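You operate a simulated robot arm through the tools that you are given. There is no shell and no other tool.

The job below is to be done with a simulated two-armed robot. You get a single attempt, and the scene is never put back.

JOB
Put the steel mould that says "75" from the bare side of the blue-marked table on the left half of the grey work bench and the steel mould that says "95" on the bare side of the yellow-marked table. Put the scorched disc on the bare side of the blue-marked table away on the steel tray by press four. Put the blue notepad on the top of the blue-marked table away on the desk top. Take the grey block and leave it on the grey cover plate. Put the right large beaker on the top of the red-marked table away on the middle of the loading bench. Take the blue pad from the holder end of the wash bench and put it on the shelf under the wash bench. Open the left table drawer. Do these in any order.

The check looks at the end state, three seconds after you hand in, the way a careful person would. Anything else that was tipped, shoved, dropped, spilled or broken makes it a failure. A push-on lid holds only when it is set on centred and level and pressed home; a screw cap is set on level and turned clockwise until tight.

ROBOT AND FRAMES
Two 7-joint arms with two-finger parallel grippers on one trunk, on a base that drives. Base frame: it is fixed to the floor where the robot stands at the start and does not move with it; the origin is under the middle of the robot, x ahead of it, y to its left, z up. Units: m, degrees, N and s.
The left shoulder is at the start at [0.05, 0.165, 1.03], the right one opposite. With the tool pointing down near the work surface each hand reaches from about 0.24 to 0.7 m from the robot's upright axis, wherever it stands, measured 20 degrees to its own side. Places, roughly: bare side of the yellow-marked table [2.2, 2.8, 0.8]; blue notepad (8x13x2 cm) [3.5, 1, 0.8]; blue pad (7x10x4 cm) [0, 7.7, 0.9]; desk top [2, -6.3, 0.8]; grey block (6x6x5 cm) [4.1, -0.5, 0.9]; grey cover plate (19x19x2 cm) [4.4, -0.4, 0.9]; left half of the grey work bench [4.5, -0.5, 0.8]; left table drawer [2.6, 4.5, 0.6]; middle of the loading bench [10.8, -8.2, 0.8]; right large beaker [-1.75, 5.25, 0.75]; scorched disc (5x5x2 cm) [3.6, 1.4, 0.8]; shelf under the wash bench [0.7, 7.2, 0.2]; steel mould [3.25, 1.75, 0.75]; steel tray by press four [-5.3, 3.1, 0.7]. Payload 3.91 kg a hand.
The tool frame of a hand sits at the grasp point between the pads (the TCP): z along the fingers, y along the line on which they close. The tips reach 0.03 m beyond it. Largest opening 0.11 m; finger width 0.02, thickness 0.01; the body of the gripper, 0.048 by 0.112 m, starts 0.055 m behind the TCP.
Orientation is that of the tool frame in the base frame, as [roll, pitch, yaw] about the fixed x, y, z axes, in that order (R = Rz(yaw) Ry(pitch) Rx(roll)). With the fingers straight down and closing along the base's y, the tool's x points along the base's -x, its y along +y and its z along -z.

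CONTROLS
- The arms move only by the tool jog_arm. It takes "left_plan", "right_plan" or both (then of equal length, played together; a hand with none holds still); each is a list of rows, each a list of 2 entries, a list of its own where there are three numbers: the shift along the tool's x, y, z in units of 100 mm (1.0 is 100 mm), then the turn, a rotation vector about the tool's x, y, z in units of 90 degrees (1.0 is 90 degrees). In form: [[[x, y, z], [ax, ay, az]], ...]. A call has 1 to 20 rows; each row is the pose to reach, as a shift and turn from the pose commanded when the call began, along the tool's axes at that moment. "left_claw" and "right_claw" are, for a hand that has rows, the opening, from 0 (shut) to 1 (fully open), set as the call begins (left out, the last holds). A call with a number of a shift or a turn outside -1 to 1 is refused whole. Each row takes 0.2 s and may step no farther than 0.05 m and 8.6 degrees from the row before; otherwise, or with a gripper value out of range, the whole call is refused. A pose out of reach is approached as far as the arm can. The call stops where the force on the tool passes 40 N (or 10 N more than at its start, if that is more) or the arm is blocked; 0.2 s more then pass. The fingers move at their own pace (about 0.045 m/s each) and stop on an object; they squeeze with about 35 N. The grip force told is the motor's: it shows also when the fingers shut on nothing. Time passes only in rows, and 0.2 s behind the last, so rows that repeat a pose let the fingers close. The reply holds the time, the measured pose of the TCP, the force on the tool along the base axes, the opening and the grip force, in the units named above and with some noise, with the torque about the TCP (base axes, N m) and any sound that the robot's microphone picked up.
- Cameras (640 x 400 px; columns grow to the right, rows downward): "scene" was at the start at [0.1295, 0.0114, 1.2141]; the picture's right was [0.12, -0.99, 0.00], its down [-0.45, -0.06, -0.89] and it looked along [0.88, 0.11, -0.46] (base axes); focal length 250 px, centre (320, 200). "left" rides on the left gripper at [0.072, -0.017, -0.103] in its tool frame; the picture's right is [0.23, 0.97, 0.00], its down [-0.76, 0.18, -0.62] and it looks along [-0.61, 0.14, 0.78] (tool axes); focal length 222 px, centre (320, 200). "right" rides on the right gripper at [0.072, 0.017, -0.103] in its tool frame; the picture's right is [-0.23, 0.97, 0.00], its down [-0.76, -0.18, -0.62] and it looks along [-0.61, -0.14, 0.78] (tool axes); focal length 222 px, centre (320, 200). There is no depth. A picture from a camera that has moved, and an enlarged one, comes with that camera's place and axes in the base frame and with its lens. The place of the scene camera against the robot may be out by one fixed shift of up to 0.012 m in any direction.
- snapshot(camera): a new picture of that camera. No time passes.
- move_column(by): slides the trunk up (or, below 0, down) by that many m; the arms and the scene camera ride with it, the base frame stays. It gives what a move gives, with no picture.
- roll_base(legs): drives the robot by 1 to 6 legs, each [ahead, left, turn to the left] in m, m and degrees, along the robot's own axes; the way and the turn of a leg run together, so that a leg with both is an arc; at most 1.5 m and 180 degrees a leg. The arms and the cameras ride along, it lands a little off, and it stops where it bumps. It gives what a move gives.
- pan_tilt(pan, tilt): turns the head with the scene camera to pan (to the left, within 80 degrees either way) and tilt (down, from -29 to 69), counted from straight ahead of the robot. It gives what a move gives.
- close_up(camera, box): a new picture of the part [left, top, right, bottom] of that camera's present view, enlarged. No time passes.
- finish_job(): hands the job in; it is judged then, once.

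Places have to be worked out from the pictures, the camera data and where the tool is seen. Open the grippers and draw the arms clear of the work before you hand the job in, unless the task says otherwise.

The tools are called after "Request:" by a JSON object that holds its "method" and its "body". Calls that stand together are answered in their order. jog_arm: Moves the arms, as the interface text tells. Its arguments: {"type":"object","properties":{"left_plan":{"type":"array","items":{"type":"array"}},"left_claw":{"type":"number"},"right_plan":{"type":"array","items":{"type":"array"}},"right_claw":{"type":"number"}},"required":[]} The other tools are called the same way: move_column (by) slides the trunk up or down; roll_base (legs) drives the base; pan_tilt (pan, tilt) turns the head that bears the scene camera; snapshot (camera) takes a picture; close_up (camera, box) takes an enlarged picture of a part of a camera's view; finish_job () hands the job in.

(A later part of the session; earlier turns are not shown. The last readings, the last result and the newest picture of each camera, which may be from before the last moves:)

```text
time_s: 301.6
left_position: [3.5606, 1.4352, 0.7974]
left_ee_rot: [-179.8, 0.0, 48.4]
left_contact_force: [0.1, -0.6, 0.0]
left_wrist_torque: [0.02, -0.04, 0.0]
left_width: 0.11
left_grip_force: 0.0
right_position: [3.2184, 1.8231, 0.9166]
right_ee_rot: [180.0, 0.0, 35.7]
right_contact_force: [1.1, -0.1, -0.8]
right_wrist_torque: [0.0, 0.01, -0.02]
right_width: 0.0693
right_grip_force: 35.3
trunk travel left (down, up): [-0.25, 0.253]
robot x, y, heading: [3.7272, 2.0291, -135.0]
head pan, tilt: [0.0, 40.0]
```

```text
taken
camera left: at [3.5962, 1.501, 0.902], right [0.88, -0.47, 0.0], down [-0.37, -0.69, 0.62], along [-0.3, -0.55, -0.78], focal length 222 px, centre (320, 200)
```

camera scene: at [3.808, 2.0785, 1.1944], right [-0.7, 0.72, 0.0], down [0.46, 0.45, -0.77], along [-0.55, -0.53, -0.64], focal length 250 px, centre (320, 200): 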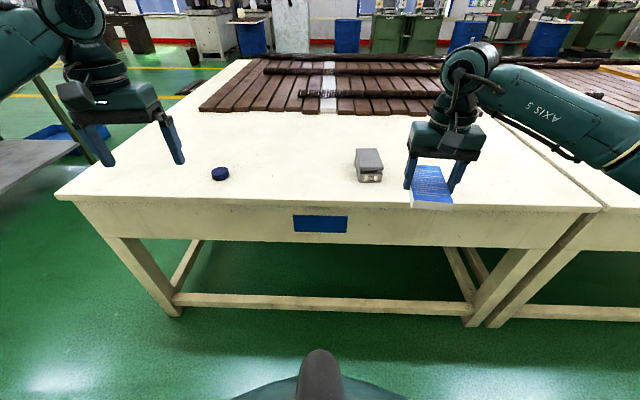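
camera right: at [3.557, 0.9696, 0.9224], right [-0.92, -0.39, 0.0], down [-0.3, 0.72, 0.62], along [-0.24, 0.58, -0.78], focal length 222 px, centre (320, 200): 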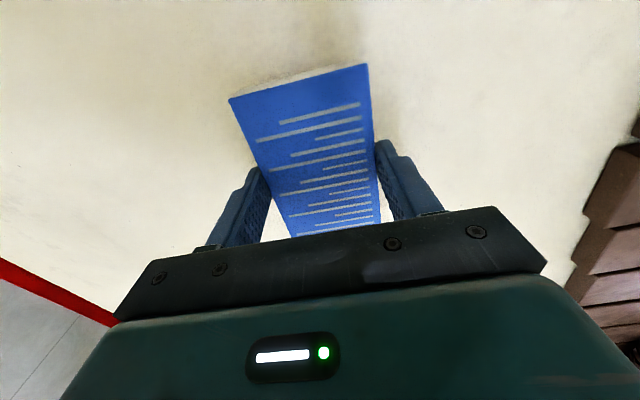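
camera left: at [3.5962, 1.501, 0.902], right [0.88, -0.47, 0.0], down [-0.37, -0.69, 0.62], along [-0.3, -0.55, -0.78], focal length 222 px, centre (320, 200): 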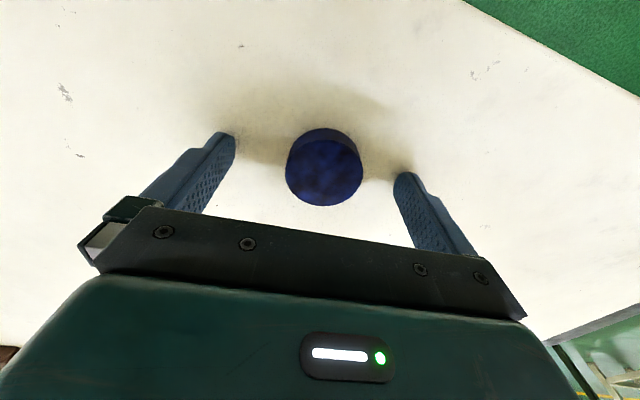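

The disc is centred between the fingers. I close and lift slowly.

Request:
{"method": "jog_arm", "body": {"left_plan": [[[0, 0, 0], [0, 0, 0]], [[0, 0, 0], [0, 0, 0]], [[0, 0, 0], [0, 0, 0]], [[0, 0, 0], [0, 0, 0]], [[0, 0, 0], [0, 0, 0]], [[0, 0, 0], [0, 0, 0]]], "left_claw": 0.0}}

Request:
{"method": "jog_arm", "body": {"left_plan": [[[0, 0, -0.03], [0, 0, 0]], [[0, 0, -0.08], [0, 0, 0]], [[0, 0, -0.15], [0, 0, 0]], [[0, 0, -0.25], [0, 0, 0]], [[0, 0, -0.4], [0, 0, 0]], [[0, 0, -0.55], [0, 0, 0]], [[0, 0, -0.7], [0, 0, 0]], [[0, 0, -0.85], [0, 0, 0]], [[0, 0, -1.0], [0, 0, 0]]]}}

Request:
{"method": "snapshot", "body": {"camera": "left"}}

```text
time_s: 303.1
left_position: [3.56, 1.435, 0.7975]
left_ee_rot: [-179.9, 0.0, 48.5]
left_contact_force: [-0.4, 0.6, -0.4]
left_wrist_torque: [-0.01, -0.01, -0.01]
left_width: 0.0473
left_grip_force: 34.6
right_position: [3.2171, 1.8235, 0.917]
right_ee_rot: [180.0, 0.0, 35.7]
right_contact_force: [0.2, 0.5, -0.6]
right_wrist_torque: [0.02, 0.0, 0.01]
right_width: 0.0697
right_grip_force: 34.7
trunk travel left (down, up): [-0.25, 0.253]
robot x, y, heading: [3.7295, 2.0318, -134.9]
head pan, tilt: [0.0, 40.0]
```

```text
time_s: 305.1
left_position: [3.561, 1.4352, 0.8978]
left_ee_rot: [-180.0, -0.2, 48.5]
left_contact_force: [0.2, -0.1, -0.9]
left_wrist_torque: [0.01, 0.01, 0.01]
left_width: 0.0474
left_grip_force: 34.6
right_position: [3.2176, 1.8222, 0.9166]
right_ee_rot: [-180.0, -0.1, 35.8]
right_contact_force: [-0.4, 1.2, -1.4]
right_wrist_torque: [-0.02, -0.02, 0.0]
right_width: 0.0696
right_grip_force: 34.7
trunk travel left (down, up): [-0.25, 0.253]
robot x, y, heading: [3.7273, 2.0283, -135.0]
head pan, tilt: [0.0, 40.0]
```

```text
taken
camera left: at [3.5963, 1.5008, 1.0021], right [0.88, -0.47, 0.0], down [-0.37, -0.69, 0.62], along [-0.3, -0.55, -0.78], focal length 222 px, centre (320, 200)
```

left: 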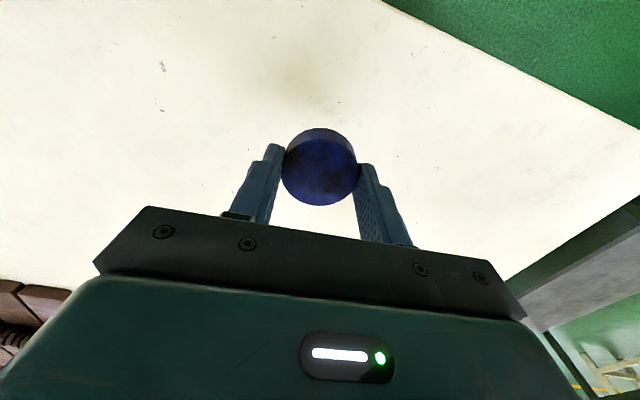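

The disc is held. With notepad (right) and disc (left) I back out, go through the gap to the main aisle and look toward the desk.

Request:
{"method": "roll_base", "body": {"legs": [[-0.2, 0, 0], [0, 0, 90], [1.34, 0, 0], [0, 0, -90], [1.4, 0, 0], [1.4, 0, 0]]}}

Request:
{"method": "pan_tilt", "body": {"pan": 30, "tilt": 10}}

Request:
{"method": "snapshot", "body": {"camera": "scene"}}

Request:
{"method": "pan_tilt", "body": {"pan": -30, "tilt": 10}}

Request:
{"method": "snapshot", "body": {"camera": "scene"}}

```text
time_s: 333.8
left_position: [2.5255, -1.2375, 0.8967]
left_ee_rot: [-179.9, -0.1, 44.1]
left_contact_force: [-0.2, 0.3, -1.0]
left_wrist_torque: [0.01, 0.01, 0.02]
left_width: 0.0475
left_grip_force: 34.9
right_position: [2.2126, -0.8254, 0.9165]
right_ee_rot: [-180.0, 0.0, 31.4]
right_contact_force: [-0.3, -0.2, -1.3]
right_wrist_torque: [-0.01, -0.03, 0.02]
right_width: 0.0694
right_grip_force: 34.8
trunk travel left (down, up): [-0.25, 0.253]
robot x, y, heading: [2.7379, -0.6557, -139.6]
head pan, tilt: [0.0, 40.0]
```

```text
time_s: 334.8
left_position: [2.5252, -1.2377, 0.8972]
left_ee_rot: [-179.9, 0.0, 44.0]
left_contact_force: [0.1, -0.5, -0.1]
left_wrist_torque: [0.02, 0.01, 0.0]
left_width: 0.0471
left_grip_force: 35.2
right_position: [2.214, -0.8233, 0.9166]
right_ee_rot: [-180.0, 0.0, 31.2]
right_contact_force: [-0.2, 0.1, -0.5]
right_wrist_torque: [0.02, -0.05, -0.02]
right_width: 0.0693
right_grip_force: 35.0
trunk travel left (down, up): [-0.25, 0.253]
robot x, y, heading: [2.7365, -0.6562, -139.3]
head pan, tilt: [30.0, 10.0]
```

```text
taken
camera scene: at [2.6944, -0.7629, 1.242], right [-0.94, 0.34, 0.0], down [0.06, 0.16, -0.98], along [-0.33, -0.93, -0.17], focal length 250 px, centre (320, 200)
```

scene: 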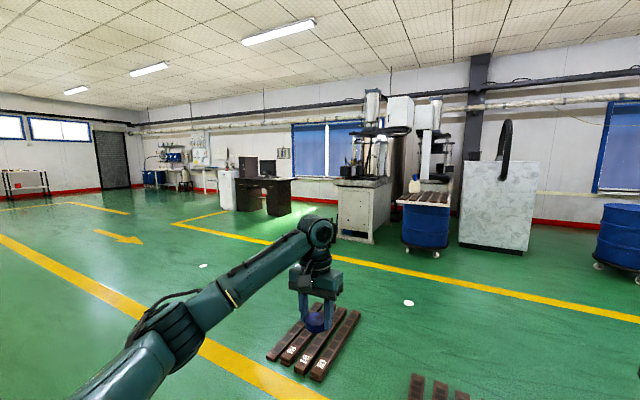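

```text
time_s: 336.1
left_position: [2.5254, -1.2374, 0.8979]
left_ee_rot: [-179.8, -0.1, 44.2]
left_contact_force: [0.4, -0.3, -0.8]
left_wrist_torque: [0.0, 0.02, 0.0]
left_width: 0.0473
left_grip_force: 34.9
right_position: [2.214, -0.823, 0.916]
right_ee_rot: [180.0, 0.1, 31.3]
right_contact_force: [-0.5, 1.0, -1.3]
right_wrist_torque: [0.02, -0.02, -0.02]
right_width: 0.0692
right_grip_force: 35.6
trunk travel left (down, up): [-0.25, 0.253]
robot x, y, heading: [2.7392, -0.6581, -139.3]
head pan, tilt: [-30.0, 10.0]
```

```text
taken
camera scene: at [2.6341, -0.6923, 1.2421], right [-0.18, 0.98, 0.0], down [0.17, 0.03, -0.98], along [-0.97, -0.18, -0.17], focal length 250 px, centre (320, 200)
```

scene: 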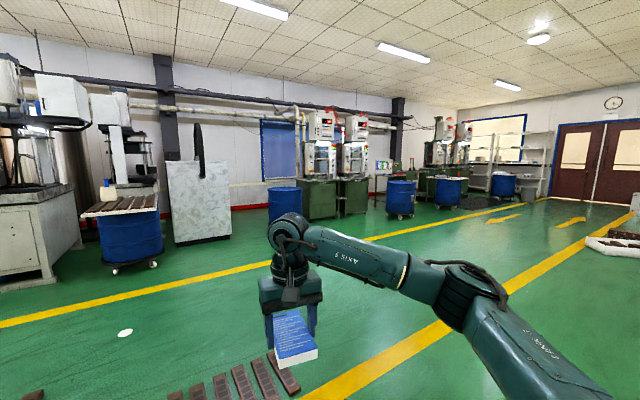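

The desk with the monitor is visible across the aisle. I turn to face along the aisle and drive to u≈4.7, passing between the floor pallets and the bench.

Request:
{"method": "roll_base", "body": {"legs": [[0, 0, 94.3], [0.4, -0.45, 0], [1.4, 0, 0], [0.5, 0, 0], [0, 0, -74]]}}

Request:
{"method": "pan_tilt", "body": {"pan": 0, "tilt": 15}}

Request:
{"method": "snapshot", "body": {"camera": "scene"}}

```text
time_s: 356.6
left_position: [3.9891, -3.2233, 0.8975]
left_ee_rot: [-179.9, -0.2, 65.1]
left_contact_force: [0.1, -0.5, -0.8]
left_wrist_torque: [0.0, -0.01, 0.0]
left_width: 0.047
left_grip_force: 34.9
right_position: [3.5494, -2.9488, 0.9159]
right_ee_rot: [180.0, 0.0, 52.3]
right_contact_force: [0.8, -0.1, -1.4]
right_wrist_torque: [0.0, -0.02, -0.02]
right_width: 0.0693
right_grip_force: 34.4
trunk travel left (down, up): [-0.25, 0.253]
robot x, y, heading: [3.981, -2.602, -118.5]
head pan, tilt: [-30.0, 10.0]
```

```text
time_s: 357.5
left_position: [3.9905, -3.2233, 0.8972]
left_ee_rot: [-179.9, -0.2, 65.1]
left_contact_force: [-0.2, 0.5, -0.6]
left_wrist_torque: [0.0, 0.03, -0.01]
left_width: 0.047
left_grip_force: 34.7
right_position: [3.5489, -2.9498, 0.9172]
right_ee_rot: [-179.9, 0.0, 52.3]
right_contact_force: [0.0, -0.2, -1.6]
right_wrist_torque: [0.01, -0.01, 0.02]
right_width: 0.0695
right_grip_force: 35.0
trunk travel left (down, up): [-0.25, 0.253]
robot x, y, heading: [3.9779, -2.6025, -118.5]
head pan, tilt: [0.0, 15.0]
```

```text
taken
camera scene: at [3.9298, -2.7115, 1.2339], right [-0.88, 0.48, 0.0], down [0.12, 0.23, -0.97], along [-0.46, -0.85, -0.26], focal length 250 px, centre (320, 200)
```

scene: 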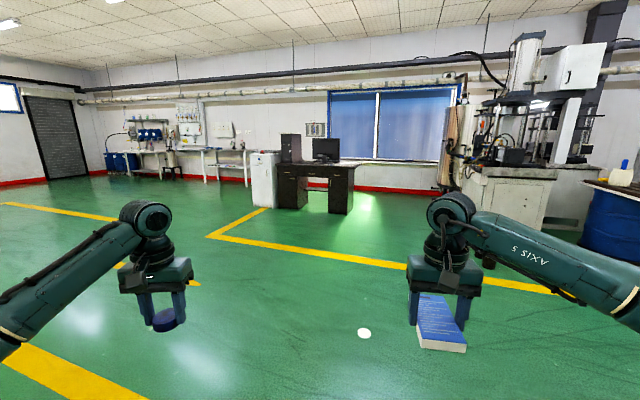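

The way to the desk is clear. I drive most of the way and look again.

Request:
{"method": "roll_base", "body": {"legs": [[1.4, 0.17, 0], [1.3, 0.17, 0], [0, 0, -16.5]]}}

Request:
{"method": "pan_tilt", "body": {"pan": 0, "tilt": 25}}

Request:
{"method": "snapshot", "body": {"camera": "scene"}}

```text
time_s: 371.6
left_position: [2.8881, -5.7338, 0.8976]
left_ee_rot: [-180.0, -0.1, 50.0]
left_contact_force: [-0.5, 0.0, -0.9]
left_wrist_torque: [0.01, -0.02, 0.01]
left_width: 0.0471
left_grip_force: 34.9
right_position: [2.5353, -5.3532, 0.9172]
right_ee_rot: [179.9, 0.1, 37.1]
right_contact_force: [0.3, 0.5, -0.4]
right_wrist_torque: [0.01, -0.04, -0.03]
right_width: 0.0693
right_grip_force: 35.2
trunk travel left (down, up): [-0.25, 0.253]
robot x, y, heading: [3.0425, -5.1322, -134.1]
head pan, tilt: [0.0, 15.0]
```

```text
time_s: 372.3
left_position: [2.8883, -5.7329, 0.8965]
left_ee_rot: [-179.9, -0.2, 49.9]
left_contact_force: [0.1, -0.6, -1.0]
left_wrist_torque: [-0.03, -0.01, 0.01]
left_width: 0.0474
left_grip_force: 35.1
right_position: [2.5373, -5.3525, 0.9164]
right_ee_rot: [180.0, 0.0, 37.0]
right_contact_force: [0.1, -0.7, -1.6]
right_wrist_torque: [0.03, 0.0, 0.02]
right_width: 0.0695
right_grip_force: 35.2
trunk travel left (down, up): [-0.25, 0.253]
robot x, y, heading: [3.0468, -5.1335, -133.9]
head pan, tilt: [0.0, 25.0]
```

```text
taken
camera scene: at [2.9662, -5.2199, 1.2178], right [-0.72, 0.69, 0.0], down [0.29, 0.3, -0.91], along [-0.63, -0.65, -0.42], focal length 250 px, centre (320, 200)
```

scene: 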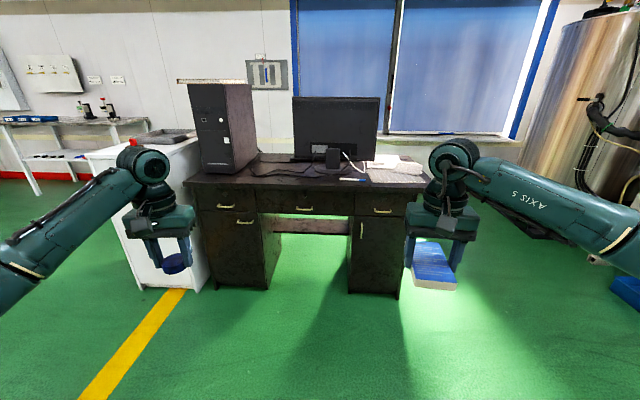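

The desk carries a PC tower, a monitor, a white object and a pen. I zoom on the desk top to find free space.

Request:
{"method": "close_up", "body": {"camera": "scene", "box": [170, 80, 450, 220]}}

```text
2.29 times, centred on (310, 150) of scene
camera zoom: at [2.9662, -5.2199, 1.2178], right [-0.72, 0.69, 0.0], down [0.29, 0.3, -0.91], along [-0.63, -0.65, -0.42], focal length 571 px, centre (343, 314)
```

zoom: 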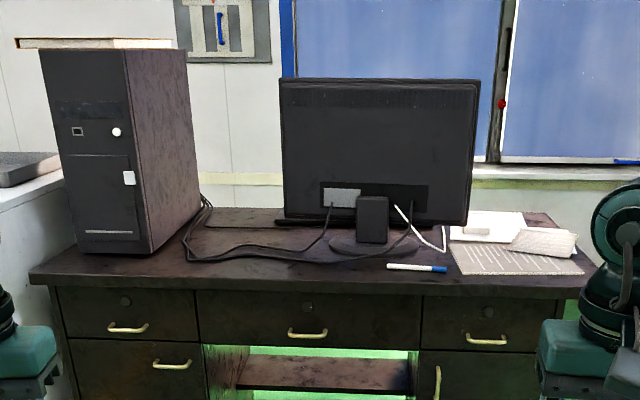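

There is a free strip along the desk's front edge, left of the pen and in front of the cables, about 11 cm deep. I turn the notepad 82° so its long side lies along the edge.

Request:
{"method": "jog_arm", "body": {"right_plan": [[[0, 0, 0], [0, 0, 0.091]], [[0, 0, 0], [0, 0, 0.182]], [[0, 0, 0], [0, 0, 0.273]], [[0, 0, 0], [0, 0, 0.364]], [[0, 0, 0], [0, 0, 0.455]], [[0, 0, 0], [0, 0, 0.546]], [[0, 0, 0], [0, 0, 0.637]], [[0, 0, 0], [0, 0, 0.728]], [[0, 0, 0], [0, 0, 0.819]], [[0, 0, 0], [0, 0, 0.911]]]}}

Request:
{"method": "snapshot", "body": {"camera": "scene"}}

```text
time_s: 374.5
left_position: [2.8871, -5.7323, 0.8973]
left_ee_rot: [-179.9, -0.2, 49.9]
left_contact_force: [0.6, 0.7, -1.0]
left_wrist_torque: [-0.01, 0.02, -0.02]
left_width: 0.0472
left_grip_force: 35.5
right_position: [2.5364, -5.3521, 0.9163]
right_ee_rot: [-179.9, 0.1, -45.0]
right_contact_force: [0.0, -0.2, -1.2]
right_wrist_torque: [-0.01, -0.06, 0.04]
right_width: 0.0694
right_grip_force: 35.2
trunk travel left (down, up): [-0.25, 0.253]
robot x, y, heading: [3.041, -5.1304, -133.7]
head pan, tilt: [0.0, 25.0]
```

```text
taken
camera scene: at [2.9662, -5.2199, 1.2177], right [-0.72, 0.69, 0.0], down [0.29, 0.31, -0.91], along [-0.63, -0.65, -0.42], focal length 250 px, centre (320, 200)
```

scene: 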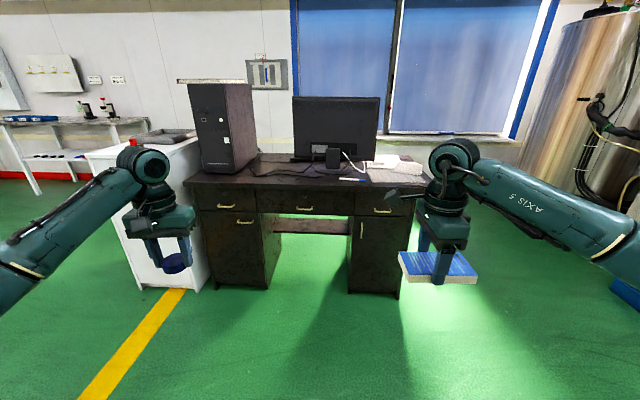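

The notepad is turned. The left hand (disc) would meet the PC tower when I close in, so I draw it back 20 cm toward my body first.

Request:
{"method": "jog_arm", "body": {"left_plan": [[[0.2, 0, -0.1], [0, 0, 0]], [[0.4, 0, -0.2], [0, 0, 0]], [[0.6, 0, -0.3], [0, 0, 0]], [[0.8, 0, -0.3], [0, 0, 0]], [[1.0, 0, -0.3], [0, 0, 0]]]}}

Request:
{"method": "jog_arm", "body": {"left_plan": [[[0.2, 0, 0], [0, 0, 0]], [[0.4, 0, 0], [0, 0, 0]], [[0.6, 0, 0], [0, 0, 0]], [[0.8, 0, 0], [0, 0, 0]], [[1.0, 0, 0], [0, 0, 0]]]}}

Request:
{"method": "roll_base", "body": {"legs": [[0.25, 0.3, -1.2]]}}

Request:
{"method": "pan_tilt", "body": {"pan": 0, "tilt": 35}}

Request:
{"method": "snapshot", "body": {"camera": "scene"}}

```text
time_s: 375.7
left_position: [2.9539, -5.6554, 0.9292]
left_ee_rot: [-180.0, -0.1, 50.0]
left_contact_force: [-0.4, 0.6, 0.3]
left_wrist_torque: [0.01, 0.0, 0.01]
left_width: 0.0471
left_grip_force: 35.1
right_position: [2.5371, -5.3517, 0.9158]
right_ee_rot: [-180.0, -0.1, -45.0]
right_contact_force: [-0.1, 0.0, -1.5]
right_wrist_torque: [-0.02, 0.0, 0.0]
right_width: 0.0693
right_grip_force: 34.8
trunk travel left (down, up): [-0.25, 0.253]
robot x, y, heading: [3.0412, -5.1314, -133.8]
head pan, tilt: [0.0, 25.0]
```

```text
time_s: 376.9
left_position: [3.0167, -5.5782, 0.9275]
left_ee_rot: [-179.8, -0.1, 49.9]
left_contact_force: [0.0, -0.1, -0.4]
left_wrist_torque: [0.03, 0.01, -0.06]
left_width: 0.047
left_grip_force: 34.9
right_position: [2.5368, -5.3526, 0.9166]
right_ee_rot: [180.0, -0.2, -45.0]
right_contact_force: [-0.3, 0.7, -2.4]
right_wrist_torque: [-0.03, 0.01, 0.0]
right_width: 0.0692
right_grip_force: 34.8
trunk travel left (down, up): [-0.25, 0.253]
robot x, y, heading: [3.0425, -5.1285, -133.7]
head pan, tilt: [0.0, 25.0]
```

```text
time_s: 380.1
left_position: [3.0493, -5.9678, 0.9287]
left_ee_rot: [-179.8, -0.1, 48.8]
left_contact_force: [-0.1, -0.4, -1.6]
left_wrist_torque: [0.05, 0.01, -0.02]
left_width: 0.047
left_grip_force: 34.5
right_position: [2.5746, -5.7298, 0.9172]
right_ee_rot: [-180.0, 0.0, -46.1]
right_contact_force: [0.5, 0.0, -1.1]
right_wrist_torque: [-0.01, 0.0, 0.01]
right_width: 0.0692
right_grip_force: 35.3
trunk travel left (down, up): [-0.25, 0.253]
robot x, y, heading: [3.0831, -5.5214, -135.0]
head pan, tilt: [0.0, 25.0]
```

```text
time_s: 380.9
left_position: [3.0494, -5.9665, 0.9283]
left_ee_rot: [-179.8, 0.0, 48.9]
left_contact_force: [-0.6, -0.6, -0.5]
left_wrist_torque: [0.0, 0.05, -0.03]
left_width: 0.0469
left_grip_force: 35.1
right_position: [2.5741, -5.7294, 0.9151]
right_ee_rot: [-180.0, 0.0, -46.1]
right_contact_force: [-0.2, -0.5, -1.0]
right_wrist_torque: [-0.01, -0.03, -0.01]
right_width: 0.0692
right_grip_force: 35.5
trunk travel left (down, up): [-0.25, 0.253]
robot x, y, heading: [3.0841, -5.5208, -134.9]
head pan, tilt: [0.0, 35.0]
```

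```text
taken
camera scene: at [3.0093, -5.6035, 1.202], right [-0.71, 0.71, 0.0], down [0.4, 0.41, -0.82], along [-0.58, -0.58, -0.57], focal length 250 px, centre (320, 200)
```

scene: 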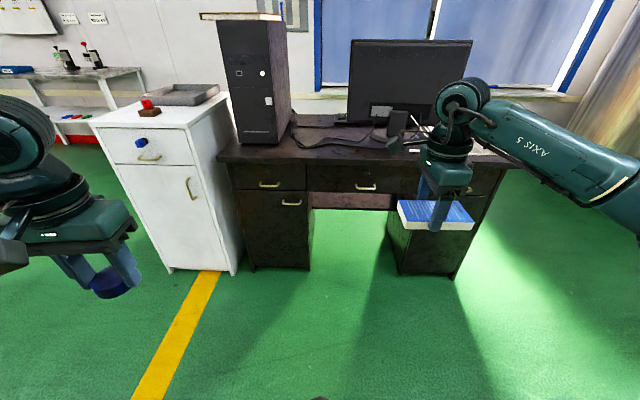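

I zoom on the desk top again from here.

Request:
{"method": "close_up", "body": {"camera": "scene", "box": [210, 80, 530, 200]}}

```text
2.00 times, centred on (370, 140) of scene
camera zoom: at [3.0093, -5.6035, 1.202], right [-0.71, 0.71, 0.0], down [0.4, 0.41, -0.82], along [-0.58, -0.58, -0.57], focal length 500 px, centre (220, 320)
```

zoom: 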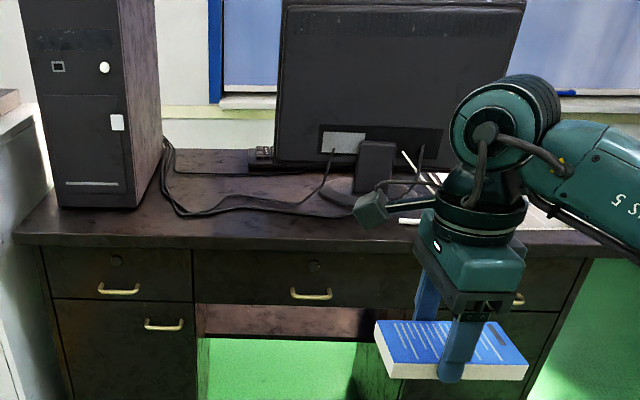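

The desk is at z≈0.754, its front edge ~1.03 m from my axis, with a 15 cm free strip before the cables. I drive 0.56 m ahead and 0.1 m left.

Request:
{"method": "roll_base", "body": {"legs": [[0.3, 0.1, 0], [0.26, 0, 0]]}}

Request:
{"method": "snapshot", "body": {"camera": "scene"}}

Request:
{"method": "snapshot", "body": {"camera": "right"}}

```text
time_s: 384.4
left_position: [2.7232, -6.4351, 0.928]
left_ee_rot: [-179.8, -0.1, 48.7]
left_contact_force: [-0.4, -0.4, 0.1]
left_wrist_torque: [0.01, 0.02, -0.02]
left_width: 0.0474
left_grip_force: 34.7
right_position: [2.2473, -6.1976, 0.9163]
right_ee_rot: [180.0, 0.0, -46.1]
right_contact_force: [-1.1, 0.6, -0.6]
right_wrist_torque: [0.0, -0.04, -0.01]
right_width: 0.0694
right_grip_force: 35.0
trunk travel left (down, up): [-0.25, 0.253]
robot x, y, heading: [2.7541, -5.9893, -134.8]
head pan, tilt: [0.0, 35.0]
```

```text
taken
camera scene: at [2.6831, -6.0712, 1.2019], right [-0.71, 0.71, 0.0], down [0.41, 0.41, -0.82], along [-0.58, -0.58, -0.57], focal length 250 px, centre (320, 200)
```

scene: 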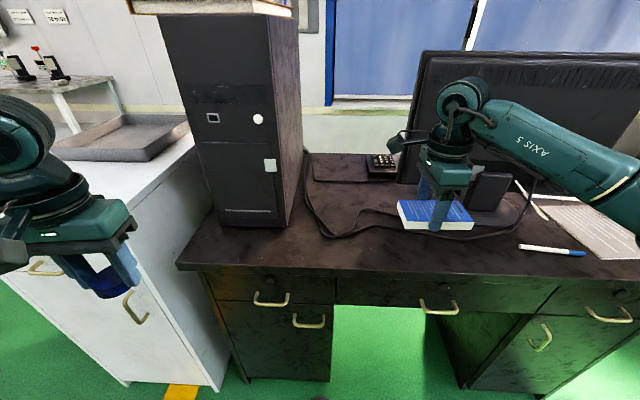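

```text
taken
camera right: at [2.2865, -6.2619, 1.02], right [-0.86, -0.51, 0.0], down [-0.4, 0.67, 0.62], along [-0.32, 0.54, -0.78], focal length 222 px, centre (320, 200)
```

right: 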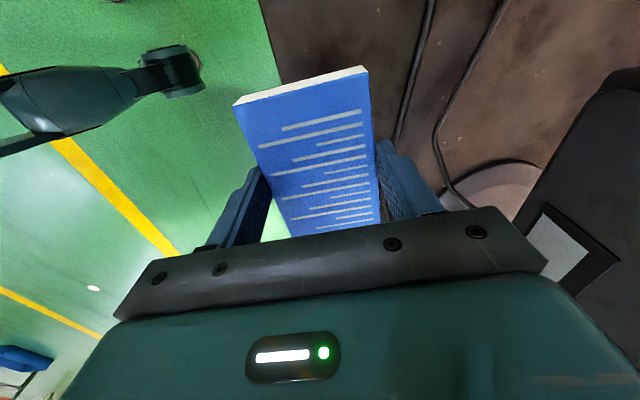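

The wrist view shows the desk edge ~3.4 cm behind and the cables ~9.4 cm ahead of the point under the TCP. I shift 2.5 cm forward and lower 10 cm.

Request:
{"method": "jog_arm", "body": {"right_plan": [[[0, 0.12, 0.05], [0, 0, 0]], [[0, 0.25, 0.2], [0, 0, 0]], [[0, 0.25, 0.4], [0, 0, 0]], [[0, 0.25, 0.6], [0, 0, 0]], [[0, 0.25, 0.8], [0, 0, 0]], [[0, 0.25, 1.0], [0, 0, 0]]]}}

Request:
{"method": "snapshot", "body": {"camera": "right"}}

Request:
{"method": "close_up", "body": {"camera": "scene", "box": [320, 140, 640, 300]}}

```text
time_s: 385.9
left_position: [2.7235, -6.4342, 0.9279]
left_ee_rot: [-179.9, -0.1, 48.7]
left_contact_force: [0.5, -0.7, -0.7]
left_wrist_torque: [0.01, -0.03, 0.01]
left_width: 0.0471
left_grip_force: 35.3
right_position: [2.2305, -6.2158, 0.8154]
right_ee_rot: [-180.0, 0.0, -46.1]
right_contact_force: [-0.8, 0.0, -0.5]
right_wrist_torque: [0.02, -0.06, -0.01]
right_width: 0.0693
right_grip_force: 35.4
trunk travel left (down, up): [-0.25, 0.253]
robot x, y, heading: [2.7597, -5.9887, -134.7]
head pan, tilt: [0.0, 35.0]
```

```text
taken
camera right: at [2.2702, -6.2794, 0.9196], right [-0.86, -0.51, 0.0], down [-0.4, 0.67, 0.62], along [-0.32, 0.54, -0.78], focal length 222 px, centre (320, 200)
```

right: 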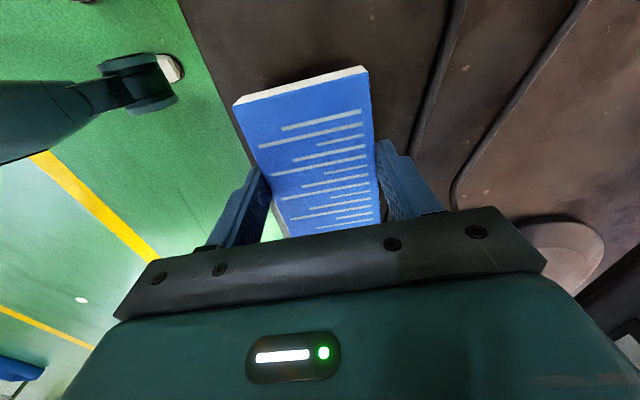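

```text
2.00 times, centred on (480, 220) of scene
camera zoom: at [2.6833, -6.0711, 1.2019], right [-0.71, 0.71, 0.0], down [0.41, 0.41, -0.82], along [-0.58, -0.58, -0.57], focal length 500 px, centre (0, 160)
```

zoom: 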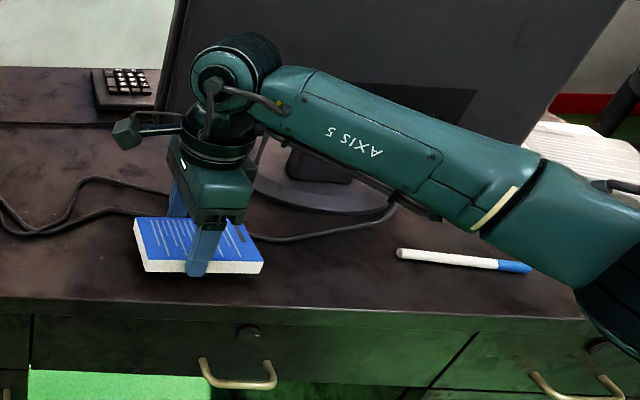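

The notepad will sit 3 cm inside the edge and clear of the cables. I lower slowly to contact (expected TCP ≈0.788).

Request:
{"method": "jog_arm", "body": {"right_plan": [[[0, 0, 0.1], [0, 0, 0]], [[0, 0, 0.18], [0, 0, 0]], [[0, 0, 0.21], [0, 0, 0]], [[0, 0, 0.23], [0, 0, 0]], [[0, 0, 0.25], [0, 0, 0]]]}}

```text
time_s: 387.1
left_position: [2.723, -6.4334, 0.929]
left_ee_rot: [-179.9, 0.0, 48.7]
left_contact_force: [0.0, -0.6, -0.5]
left_wrist_torque: [-0.02, -0.02, 0.01]
left_width: 0.0472
left_grip_force: 35.5
right_position: [2.2307, -6.2149, 0.7947]
right_ee_rot: [179.8, 0.0, -46.1]
right_contact_force: [0.5, -0.1, 14.0]
right_wrist_torque: [0.91, 0.12, -0.01]
right_width: 0.0694
right_grip_force: 35.4
trunk travel left (down, up): [-0.25, 0.253]
robot x, y, heading: [2.7555, -5.9898, -134.9]
head pan, tilt: [0.0, 35.0]
```

Contact (14 N). I ease up 3 mm, open partway to about 9 cm, and rise.

Request:
{"method": "jog_arm", "body": {"right_plan": [[[0, 0, -0.03], [0, 0, 0]], [[0, 0, -0.03], [0, 0, 0]]]}}

Request:
{"method": "jog_arm", "body": {"right_plan": [[[0, 0, 0], [0, 0, 0]], [[0, 0, 0], [0, 0, 0]], [[0, 0, 0], [0, 0, 0]], [[0, 0, -0.15], [0, 0, 0]], [[0, 0, -0.4], [0, 0, 0]], [[0, 0, -0.7], [0, 0, 0]], [[0, 0, -1.0], [0, 0, 0]]], "right_claw": 0.8}}

Request:
{"method": "snapshot", "body": {"camera": "right"}}

Request:
{"method": "snapshot", "body": {"camera": "scene"}}

```text
time_s: 387.6
left_position: [2.7232, -6.4346, 0.9286]
left_ee_rot: [-179.9, 0.0, 48.7]
left_contact_force: [-0.1, 0.0, -0.9]
left_wrist_torque: [0.03, 0.02, -0.02]
left_width: 0.047
left_grip_force: 34.9
right_position: [2.23, -6.2142, 0.7938]
right_ee_rot: [179.9, 0.1, -46.1]
right_contact_force: [1.4, -0.7, 4.9]
right_wrist_torque: [-0.09, 0.12, 0.09]
right_width: 0.0694
right_grip_force: 35.2
trunk travel left (down, up): [-0.25, 0.253]
robot x, y, heading: [2.7582, -5.9875, -135.0]
head pan, tilt: [0.0, 35.0]
```

```text
time_s: 389.2
left_position: [2.7241, -6.4348, 0.9282]
left_ee_rot: [-179.9, -0.1, 48.8]
left_contact_force: [-0.4, 0.0, -0.8]
left_wrist_torque: [0.01, 0.02, -0.02]
left_width: 0.0473
left_grip_force: 34.9
right_position: [2.2305, -6.2139, 0.8947]
right_ee_rot: [-180.0, 0.0, -46.1]
right_contact_force: [-0.3, -0.2, 0.5]
right_wrist_torque: [0.02, 0.0, 0.01]
right_width: 0.0879
right_grip_force: 0.0
trunk travel left (down, up): [-0.25, 0.253]
robot x, y, heading: [2.7604, -5.9873, -135.0]
head pan, tilt: [0.0, 35.0]
```

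```text
taken
camera right: at [2.2695, -6.2779, 0.9989], right [-0.86, -0.51, 0.0], down [-0.4, 0.67, 0.62], along [-0.32, 0.54, -0.78], focal length 222 px, centre (320, 200)
```

right: 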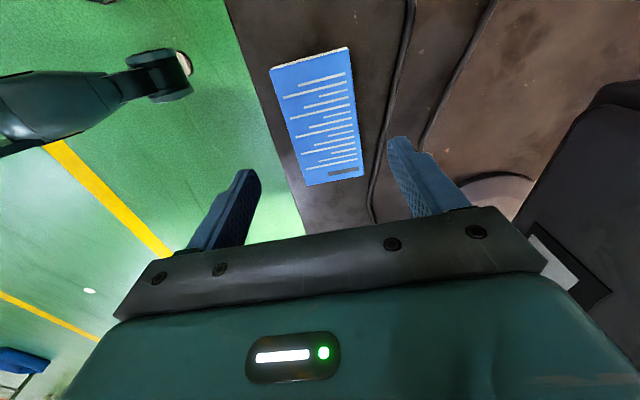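

```text
taken
camera scene: at [2.6835, -6.071, 1.2019], right [-0.71, 0.71, 0.0], down [0.4, 0.41, -0.82], along [-0.58, -0.58, -0.57], focal length 250 px, centre (320, 200)
```

scene: 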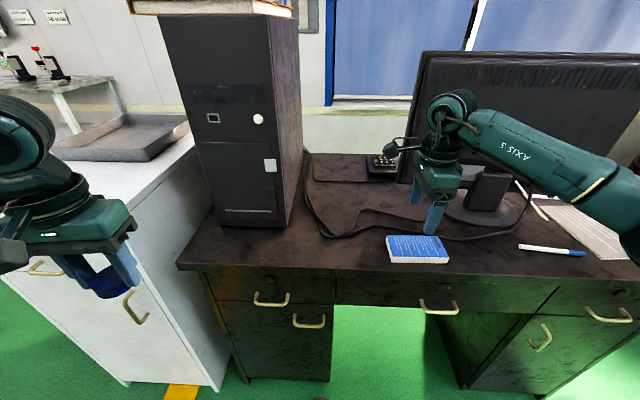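

The notepad lies on the desk. I back out, turn the right hand back, and head for press four with the disc.

Request:
{"method": "roll_base", "body": {"legs": [[-0.6, 0, 0]]}}

Request:
{"method": "jog_arm", "body": {"right_plan": [[[0, 0, -0.1], [0, 0, -0.09]], [[0, 0, -0.2], [0, 0, -0.18]], [[0, 0, -0.3], [0, 0, -0.27]], [[0, 0, -0.4], [0, 0, -0.36]], [[0, 0, -0.5], [0, 0, -0.45]], [[0, 0, -0.6], [0, 0, -0.54]], [[0, 0, -0.6], [0, 0, -0.63]], [[0, 0, -0.6], [0, 0, -0.72]], [[0, 0, -0.6], [0, 0, -0.81]], [[0, 0, -0.6], [0, 0, -0.9]], [[0, 0, -0.6], [0, 0, -0.98]]], "right_claw": 1.0}}

Request:
{"method": "roll_base", "body": {"legs": [[0, 0, -90], [0.55, -0.95, 0], [0.55, -0.95, 0], [0.55, -0.85, 0]]}}

Request:
{"method": "pan_tilt", "body": {"pan": 0, "tilt": 12}}

Request:
{"method": "snapshot", "body": {"camera": "scene"}}

```text
time_s: 392.6
left_position: [3.1455, -6.012, 0.9277]
left_ee_rot: [-179.9, -0.1, 48.7]
left_contact_force: [-0.3, 0.8, -0.6]
left_wrist_torque: [0.01, -0.02, -0.04]
left_width: 0.0471
left_grip_force: 35.1
right_position: [2.6524, -5.7907, 0.895]
right_ee_rot: [180.0, 0.1, -46.2]
right_contact_force: [0.1, -0.7, -0.7]
right_wrist_torque: [-0.01, -0.01, 0.0]
right_width: 0.088
right_grip_force: 0.1
trunk travel left (down, up): [-0.25, 0.253]
robot x, y, heading: [3.1756, -5.5639, -134.7]
head pan, tilt: [0.0, 35.0]
```

```text
time_s: 395.0
left_position: [3.1446, -6.011, 0.928]
left_ee_rot: [-179.9, -0.1, 48.7]
left_contact_force: [0.1, 0.2, -0.8]
left_wrist_torque: [0.0, -0.03, 0.05]
left_width: 0.0471
left_grip_force: 35.3
right_position: [2.6513, -5.7916, 0.9556]
right_ee_rot: [-179.9, 0.0, 42.2]
right_contact_force: [0.2, 0.2, -0.4]
right_wrist_torque: [0.03, 0.01, 0.02]
right_width: 0.1099
right_grip_force: 0.0
trunk travel left (down, up): [-0.25, 0.253]
robot x, y, heading: [3.1773, -5.5674, -135.1]
head pan, tilt: [0.0, 35.0]
```

```text
time_s: 423.3
left_position: [3.4962, -2.4081, 0.9286]
left_ee_rot: [-179.8, -0.1, -41.2]
left_contact_force: [-0.2, 0.2, -0.1]
left_wrist_torque: [0.02, 0.01, 0.01]
left_width: 0.047
left_grip_force: 35.6
right_position: [3.7186, -1.9141, 0.9535]
right_ee_rot: [-179.9, -0.1, -47.8]
right_contact_force: [0.2, 0.5, 0.0]
right_wrist_torque: [0.02, 0.0, -0.01]
right_width: 0.1101
right_grip_force: 0.1
trunk travel left (down, up): [-0.25, 0.253]
robot x, y, heading: [3.9437, -2.4402, 134.9]
head pan, tilt: [0.0, 35.0]
```

```text
time_s: 424.1
left_position: [3.4974, -2.4091, 0.9283]
left_ee_rot: [-179.9, -0.2, -41.2]
left_contact_force: [0.0, 0.5, 0.8]
left_wrist_torque: [-0.02, 0.02, -0.01]
left_width: 0.0472
left_grip_force: 35.7
right_position: [3.7169, -1.9138, 0.9547]
right_ee_rot: [180.0, -0.1, -47.8]
right_contact_force: [0.7, 1.1, 0.3]
right_wrist_torque: [-0.01, 0.02, 0.0]
right_width: 0.1098
right_grip_force: 0.0
trunk travel left (down, up): [-0.25, 0.253]
robot x, y, heading: [3.9448, -2.4412, 135.4]
head pan, tilt: [0.0, 12.0]
```

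```text
taken
camera scene: at [3.8661, -2.3544, 1.2388], right [0.71, 0.71, 0.0], down [0.15, -0.15, -0.98], along [-0.69, 0.69, -0.21], focal length 250 px, centre (320, 200)
```

scene: 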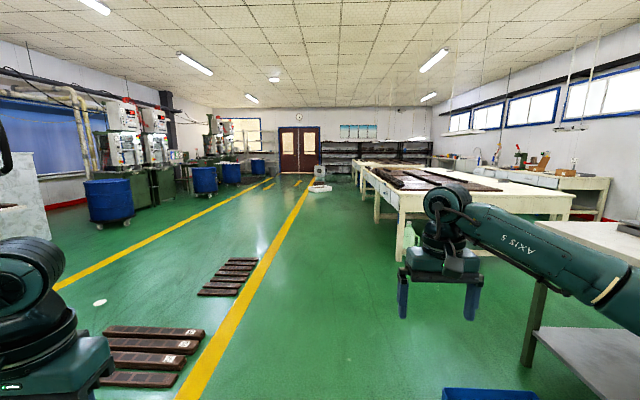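

The lane between the pallets and tables is free. I drive ahead along it about 5.8 m.

Request:
{"method": "roll_base", "body": {"legs": [[1.45, 0, 0], [1.45, 0, 0], [1.45, 0, 0], [1.4, 0.1, 0]]}}

Request:
{"method": "snapshot", "body": {"camera": "scene"}}

Request:
{"method": "pan_tilt", "body": {"pan": 40, "tilt": 12}}

Request:
{"method": "snapshot", "body": {"camera": "scene"}}

```text
time_s: 451.7
left_position: [-0.6529, 1.6219, 0.9282]
left_ee_rot: [180.0, -0.1, -41.6]
left_contact_force: [-0.5, 0.1, -0.8]
left_wrist_torque: [0.02, 0.01, -0.04]
left_width: 0.0471
left_grip_force: 35.3
right_position: [-0.4306, 2.1144, 0.9545]
right_ee_rot: [-180.0, 0.0, -48.1]
right_contact_force: [1.1, -0.1, -0.3]
right_wrist_torque: [-0.01, 0.01, 0.01]
right_width: 0.1101
right_grip_force: 0.0
trunk travel left (down, up): [-0.25, 0.253]
robot x, y, heading: [-0.2068, 1.5896, 134.8]
head pan, tilt: [0.0, 12.0]
```

```text
taken
camera scene: at [-0.2845, 1.6739, 1.2388], right [0.71, 0.7, 0.0], down [0.15, -0.15, -0.98], along [-0.69, 0.69, -0.21], focal length 250 px, centre (320, 200)
```

scene: 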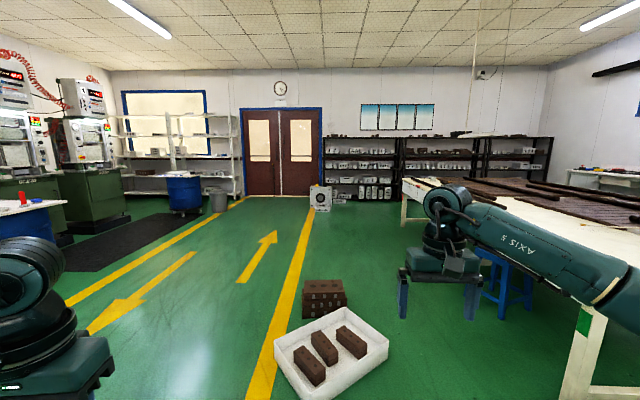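

```text
time_s: 452.8
left_position: [-0.6535, 1.6221, 0.928]
left_ee_rot: [-179.9, -0.1, -41.6]
left_contact_force: [-0.7, -0.1, 0.2]
left_wrist_torque: [0.0, -0.01, -0.01]
left_width: 0.0471
left_grip_force: 35.3
right_position: [-0.4302, 2.1152, 0.9554]
right_ee_rot: [-180.0, 0.0, -48.2]
right_contact_force: [-0.6, 0.0, -1.0]
right_wrist_torque: [0.02, -0.04, 0.01]
right_width: 0.1099
right_grip_force: 0.1
trunk travel left (down, up): [-0.25, 0.253]
robot x, y, heading: [-0.2095, 1.5874, 134.7]
head pan, tilt: [40.0, 12.0]
```

```text
taken
camera scene: at [-0.3117, 1.6162, 1.2388], right [0.09, 1.0, 0.0], down [0.21, -0.02, -0.98], along [-0.97, 0.09, -0.21], focal length 250 px, centre (320, 200)
```

scene: 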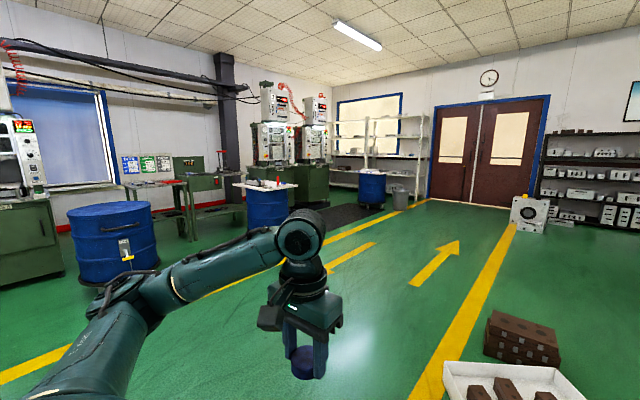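

Press four's barrel with the tray is at about u=-5.9, v=-1.5; the foam box lies ahead on my lane. I shift left around it and drive on.

Request:
{"method": "roll_base", "body": {"legs": [[0.1, 0.95, 0], [1.4, 0.1, 0], [1.4, 0.1, 0], [0.6, 0.6, 0]]}}

Request:
{"method": "pan_tilt", "body": {"pan": 10, "tilt": 25}}

Request:
{"method": "snapshot", "body": {"camera": "scene"}}

```text
time_s: 480.0
left_position: [-4.3712, 2.866, 0.9276]
left_ee_rot: [-179.9, -0.2, -41.0]
left_contact_force: [-0.1, 1.0, -0.2]
left_wrist_torque: [-0.03, 0.01, -0.01]
left_width: 0.0468
left_grip_force: 34.8
right_position: [-4.1541, 3.3593, 0.9547]
right_ee_rot: [180.0, 0.0, -47.7]
right_contact_force: [-0.1, 0.1, -0.5]
right_wrist_torque: [0.02, -0.03, 0.01]
right_width: 0.11
right_grip_force: 0.2
trunk travel left (down, up): [-0.25, 0.253]
robot x, y, heading: [-3.9249, 2.8369, 135.1]
head pan, tilt: [40.0, 12.0]
```

```text
time_s: 481.0
left_position: [-4.3718, 2.8649, 0.9274]
left_ee_rot: [-179.9, -0.1, -41.1]
left_contact_force: [0.4, -1.1, -0.6]
left_wrist_torque: [-0.02, -0.02, -0.04]
left_width: 0.0471
left_grip_force: 34.5
right_position: [-4.1538, 3.3597, 0.9553]
right_ee_rot: [180.0, 0.1, -47.7]
right_contact_force: [-0.9, -0.2, -0.1]
right_wrist_torque: [0.0, -0.01, -0.01]
right_width: 0.11
right_grip_force: 0.0
trunk travel left (down, up): [-0.25, 0.253]
robot x, y, heading: [-3.9238, 2.8357, 135.7]
head pan, tilt: [10.0, 25.0]
```

```text
taken
camera scene: at [-4.0123, 2.9068, 1.2177], right [0.57, 0.82, 0.0], down [0.35, -0.24, -0.91], along [-0.75, 0.52, -0.42], focal length 250 px, centre (320, 200)
```

scene: 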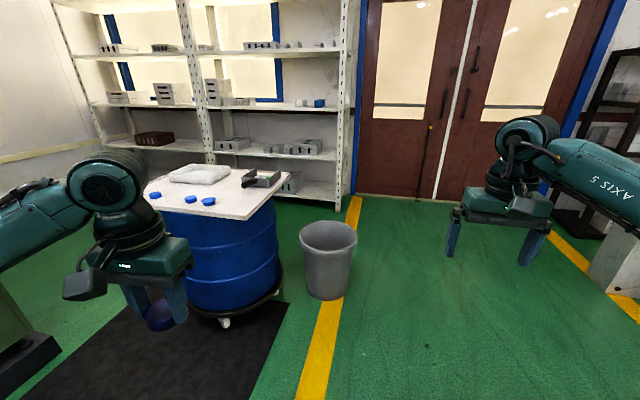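

The barrel by press four has a board on top with blue discs, a tray-like thing and a tool. I zoom in.

Request:
{"method": "close_up", "body": {"camera": "scene", "box": [130, 150, 310, 230]}}

Request:
{"method": "pan_tilt", "body": {"pan": 50, "tilt": 20}}

Request:
{"method": "snapshot", "body": {"camera": "scene"}}

```text
3.56 times, centred on (220, 190) of scene
camera zoom: at [-4.0123, 2.9068, 1.2177], right [0.57, 0.82, 0.0], down [0.35, -0.24, -0.91], along [-0.75, 0.52, -0.42], focal length 888 px, centre (676, 236)
```

zoom: 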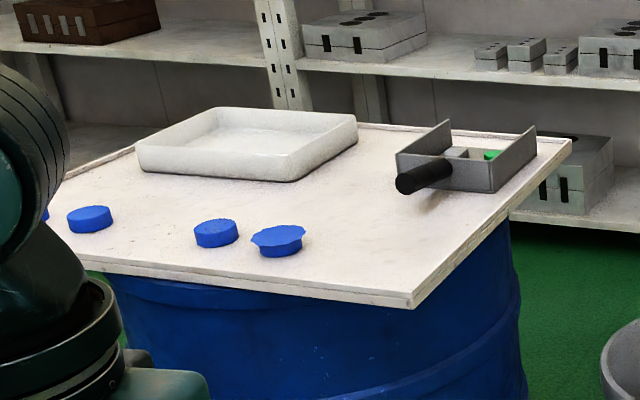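

```text
time_s: 482.0
left_position: [-4.3715, 2.865, 0.9273]
left_ee_rot: [-179.9, -0.1, -41.1]
left_contact_force: [0.2, -0.5, -0.7]
left_wrist_torque: [0.0, 0.05, 0.0]
left_width: 0.0473
left_grip_force: 34.9
right_position: [-4.152, 3.3592, 0.9544]
right_ee_rot: [-180.0, -0.1, -47.8]
right_contact_force: [-0.3, 0.5, 1.1]
right_wrist_torque: [0.03, 0.0, -0.03]
right_width: 0.11
right_grip_force: 0.0
trunk travel left (down, up): [-0.25, 0.253]
robot x, y, heading: [-3.9245, 2.8318, 135.4]
head pan, tilt: [50.0, 20.0]
```

```text
taken
camera scene: at [-4.0293, 2.8459, 1.2258], right [-0.09, 1.0, 0.0], down [0.34, 0.03, -0.94], along [-0.94, -0.09, -0.34], focal length 250 px, centre (320, 200)
```

scene: 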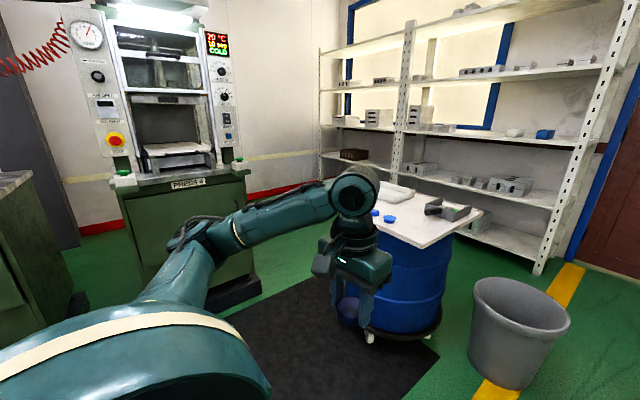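

The rimmed steel tray sits on the far-left part of the board on the barrel by press four. I move closer: 0.45 m ahead and 0.58 m left.

Request:
{"method": "roll_base", "body": {"legs": [[0.2, 0.58, 0], [0.22, 0, 0]]}}

Request:
{"method": "pan_tilt", "body": {"pan": 10, "tilt": 40}}

Request:
{"method": "snapshot", "body": {"camera": "scene"}}

Request:
{"method": "snapshot", "body": {"camera": "left"}}

```text
time_s: 488.9
left_position: [-5.0785, 2.759, 0.9285]
left_ee_rot: [-179.9, -0.1, -41.7]
left_contact_force: [0.3, -0.3, -0.3]
left_wrist_torque: [-0.01, 0.03, 0.01]
left_width: 0.0471
left_grip_force: 34.9
right_position: [-4.8543, 3.2535, 0.9554]
right_ee_rot: [180.0, 0.0, -48.4]
right_contact_force: [0.1, -0.8, 0.2]
right_wrist_torque: [0.0, 0.0, -0.04]
right_width: 0.1102
right_grip_force: 0.1
trunk travel left (down, up): [-0.25, 0.253]
robot x, y, heading: [-4.6319, 2.7206, 134.6]
head pan, tilt: [50.0, 20.0]
```

```text
time_s: 490.0
left_position: [-5.078, 2.7607, 0.9279]
left_ee_rot: [-179.9, -0.2, -41.6]
left_contact_force: [0.1, -0.9, -1.2]
left_wrist_torque: [-0.01, 0.01, -0.03]
left_width: 0.0467
left_grip_force: 35.3
right_position: [-4.8534, 3.2519, 0.9553]
right_ee_rot: [-179.9, 0.1, -48.3]
right_contact_force: [-0.8, 0.7, 0.4]
right_wrist_torque: [0.03, 0.01, 0.02]
right_width: 0.1097
right_grip_force: 0.0
trunk travel left (down, up): [-0.25, 0.253]
robot x, y, heading: [-4.6337, 2.725, 134.5]
head pan, tilt: [10.0, 40.0]
```

```text
taken
camera scene: at [-4.7128, 2.7933, 1.1944], right [0.58, 0.82, 0.0], down [0.52, -0.37, -0.77], along [-0.63, 0.44, -0.64], focal length 250 px, centre (320, 200)
```

scene: 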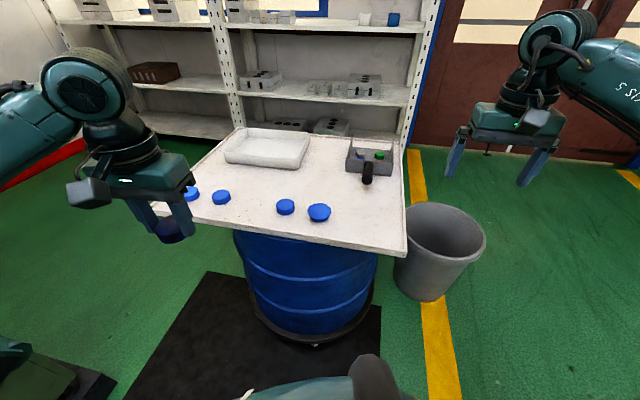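

```text
taken
camera left: at [-5.0123, 2.7246, 1.0323], right [-0.48, -0.88, 0.0], down [-0.69, 0.37, 0.62], along [-0.55, 0.3, -0.78], focal length 222 px, centre (320, 200)
```

left: 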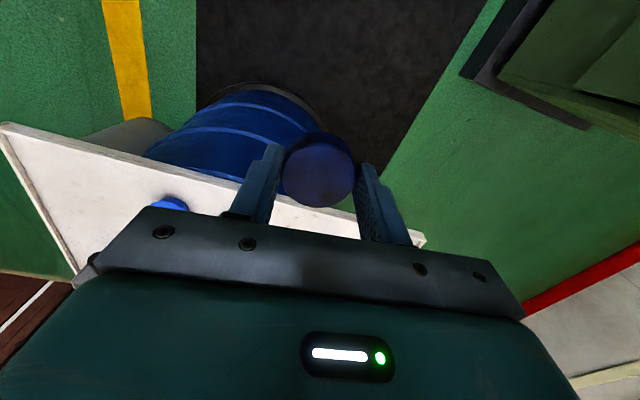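

The board spans u -6.27…-5.7, and the tray centre is ≈(u -6.07, v -1.67), too far for a straight reach. I move to u≈-5.33, v≈-1.57 and turn right ~42° so the left shoulder comes nearer.

Request:
{"method": "roll_base", "body": {"legs": [[0.12, 0.22, 0], [0, 0, -42]]}}

Request:
{"method": "pan_tilt", "body": {"pan": 50, "tilt": 45}}

Request:
{"method": "snapshot", "body": {"camera": "scene"}}

Request:
{"method": "snapshot", "body": {"camera": "left"}}

```text
time_s: 494.5
left_position: [-5.1863, 2.973, 0.9283]
left_ee_rot: [-179.9, -0.1, -83.0]
left_contact_force: [0.6, -0.4, -1.0]
left_wrist_torque: [0.0, -0.02, 0.0]
left_width: 0.047
left_grip_force: 35.1
right_position: [-4.6917, 3.195, 0.9555]
right_ee_rot: [-180.0, 0.0, -89.7]
right_contact_force: [0.0, 0.0, -0.3]
right_wrist_torque: [0.01, -0.01, -0.01]
right_width: 0.1101
right_grip_force: 0.0
trunk travel left (down, up): [-0.25, 0.253]
robot x, y, heading: [-4.8727, 2.6505, 93.2]
head pan, tilt: [10.0, 40.0]
```

```text
time_s: 495.6
left_position: [-5.187, 2.9724, 0.927]
left_ee_rot: [-180.0, 0.0, -83.1]
left_contact_force: [-0.2, 0.4, -1.5]
left_wrist_torque: [0.0, -0.03, -0.01]
left_width: 0.0471
left_grip_force: 34.7
right_position: [-4.6929, 3.1936, 0.9542]
right_ee_rot: [180.0, 0.1, -89.7]
right_contact_force: [-0.5, -0.1, -0.1]
right_wrist_torque: [0.0, 0.05, 0.01]
right_width: 0.1099
right_grip_force: 0.0
trunk travel left (down, up): [-0.25, 0.253]
robot x, y, heading: [-4.8746, 2.649, 93.5]
head pan, tilt: [50.0, 45.0]
```

```text
taken
camera scene: at [-4.9328, 2.7286, 1.1871], right [0.6, 0.8, 0.0], down [0.57, -0.42, -0.71], along [-0.57, 0.42, -0.71], focal length 250 px, centre (320, 200)
```

scene: 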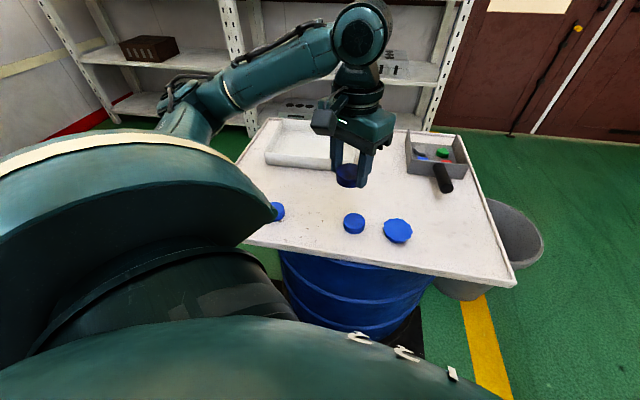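

```text
taken
camera left: at [-5.1599, 2.9034, 1.0323], right [-0.94, -0.34, 0.0], down [-0.27, 0.74, 0.62], along [-0.21, 0.58, -0.78], focal length 222 px, centre (320, 200)
```

left: 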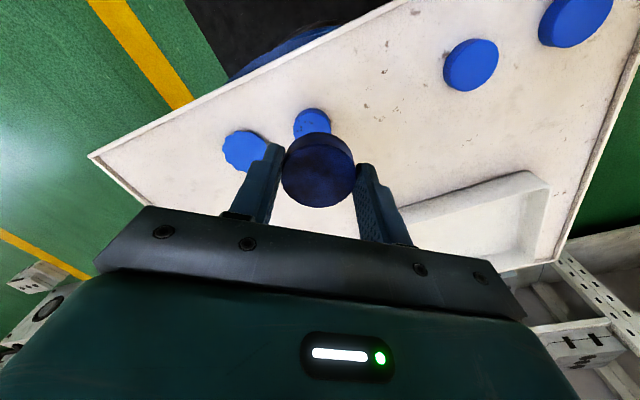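

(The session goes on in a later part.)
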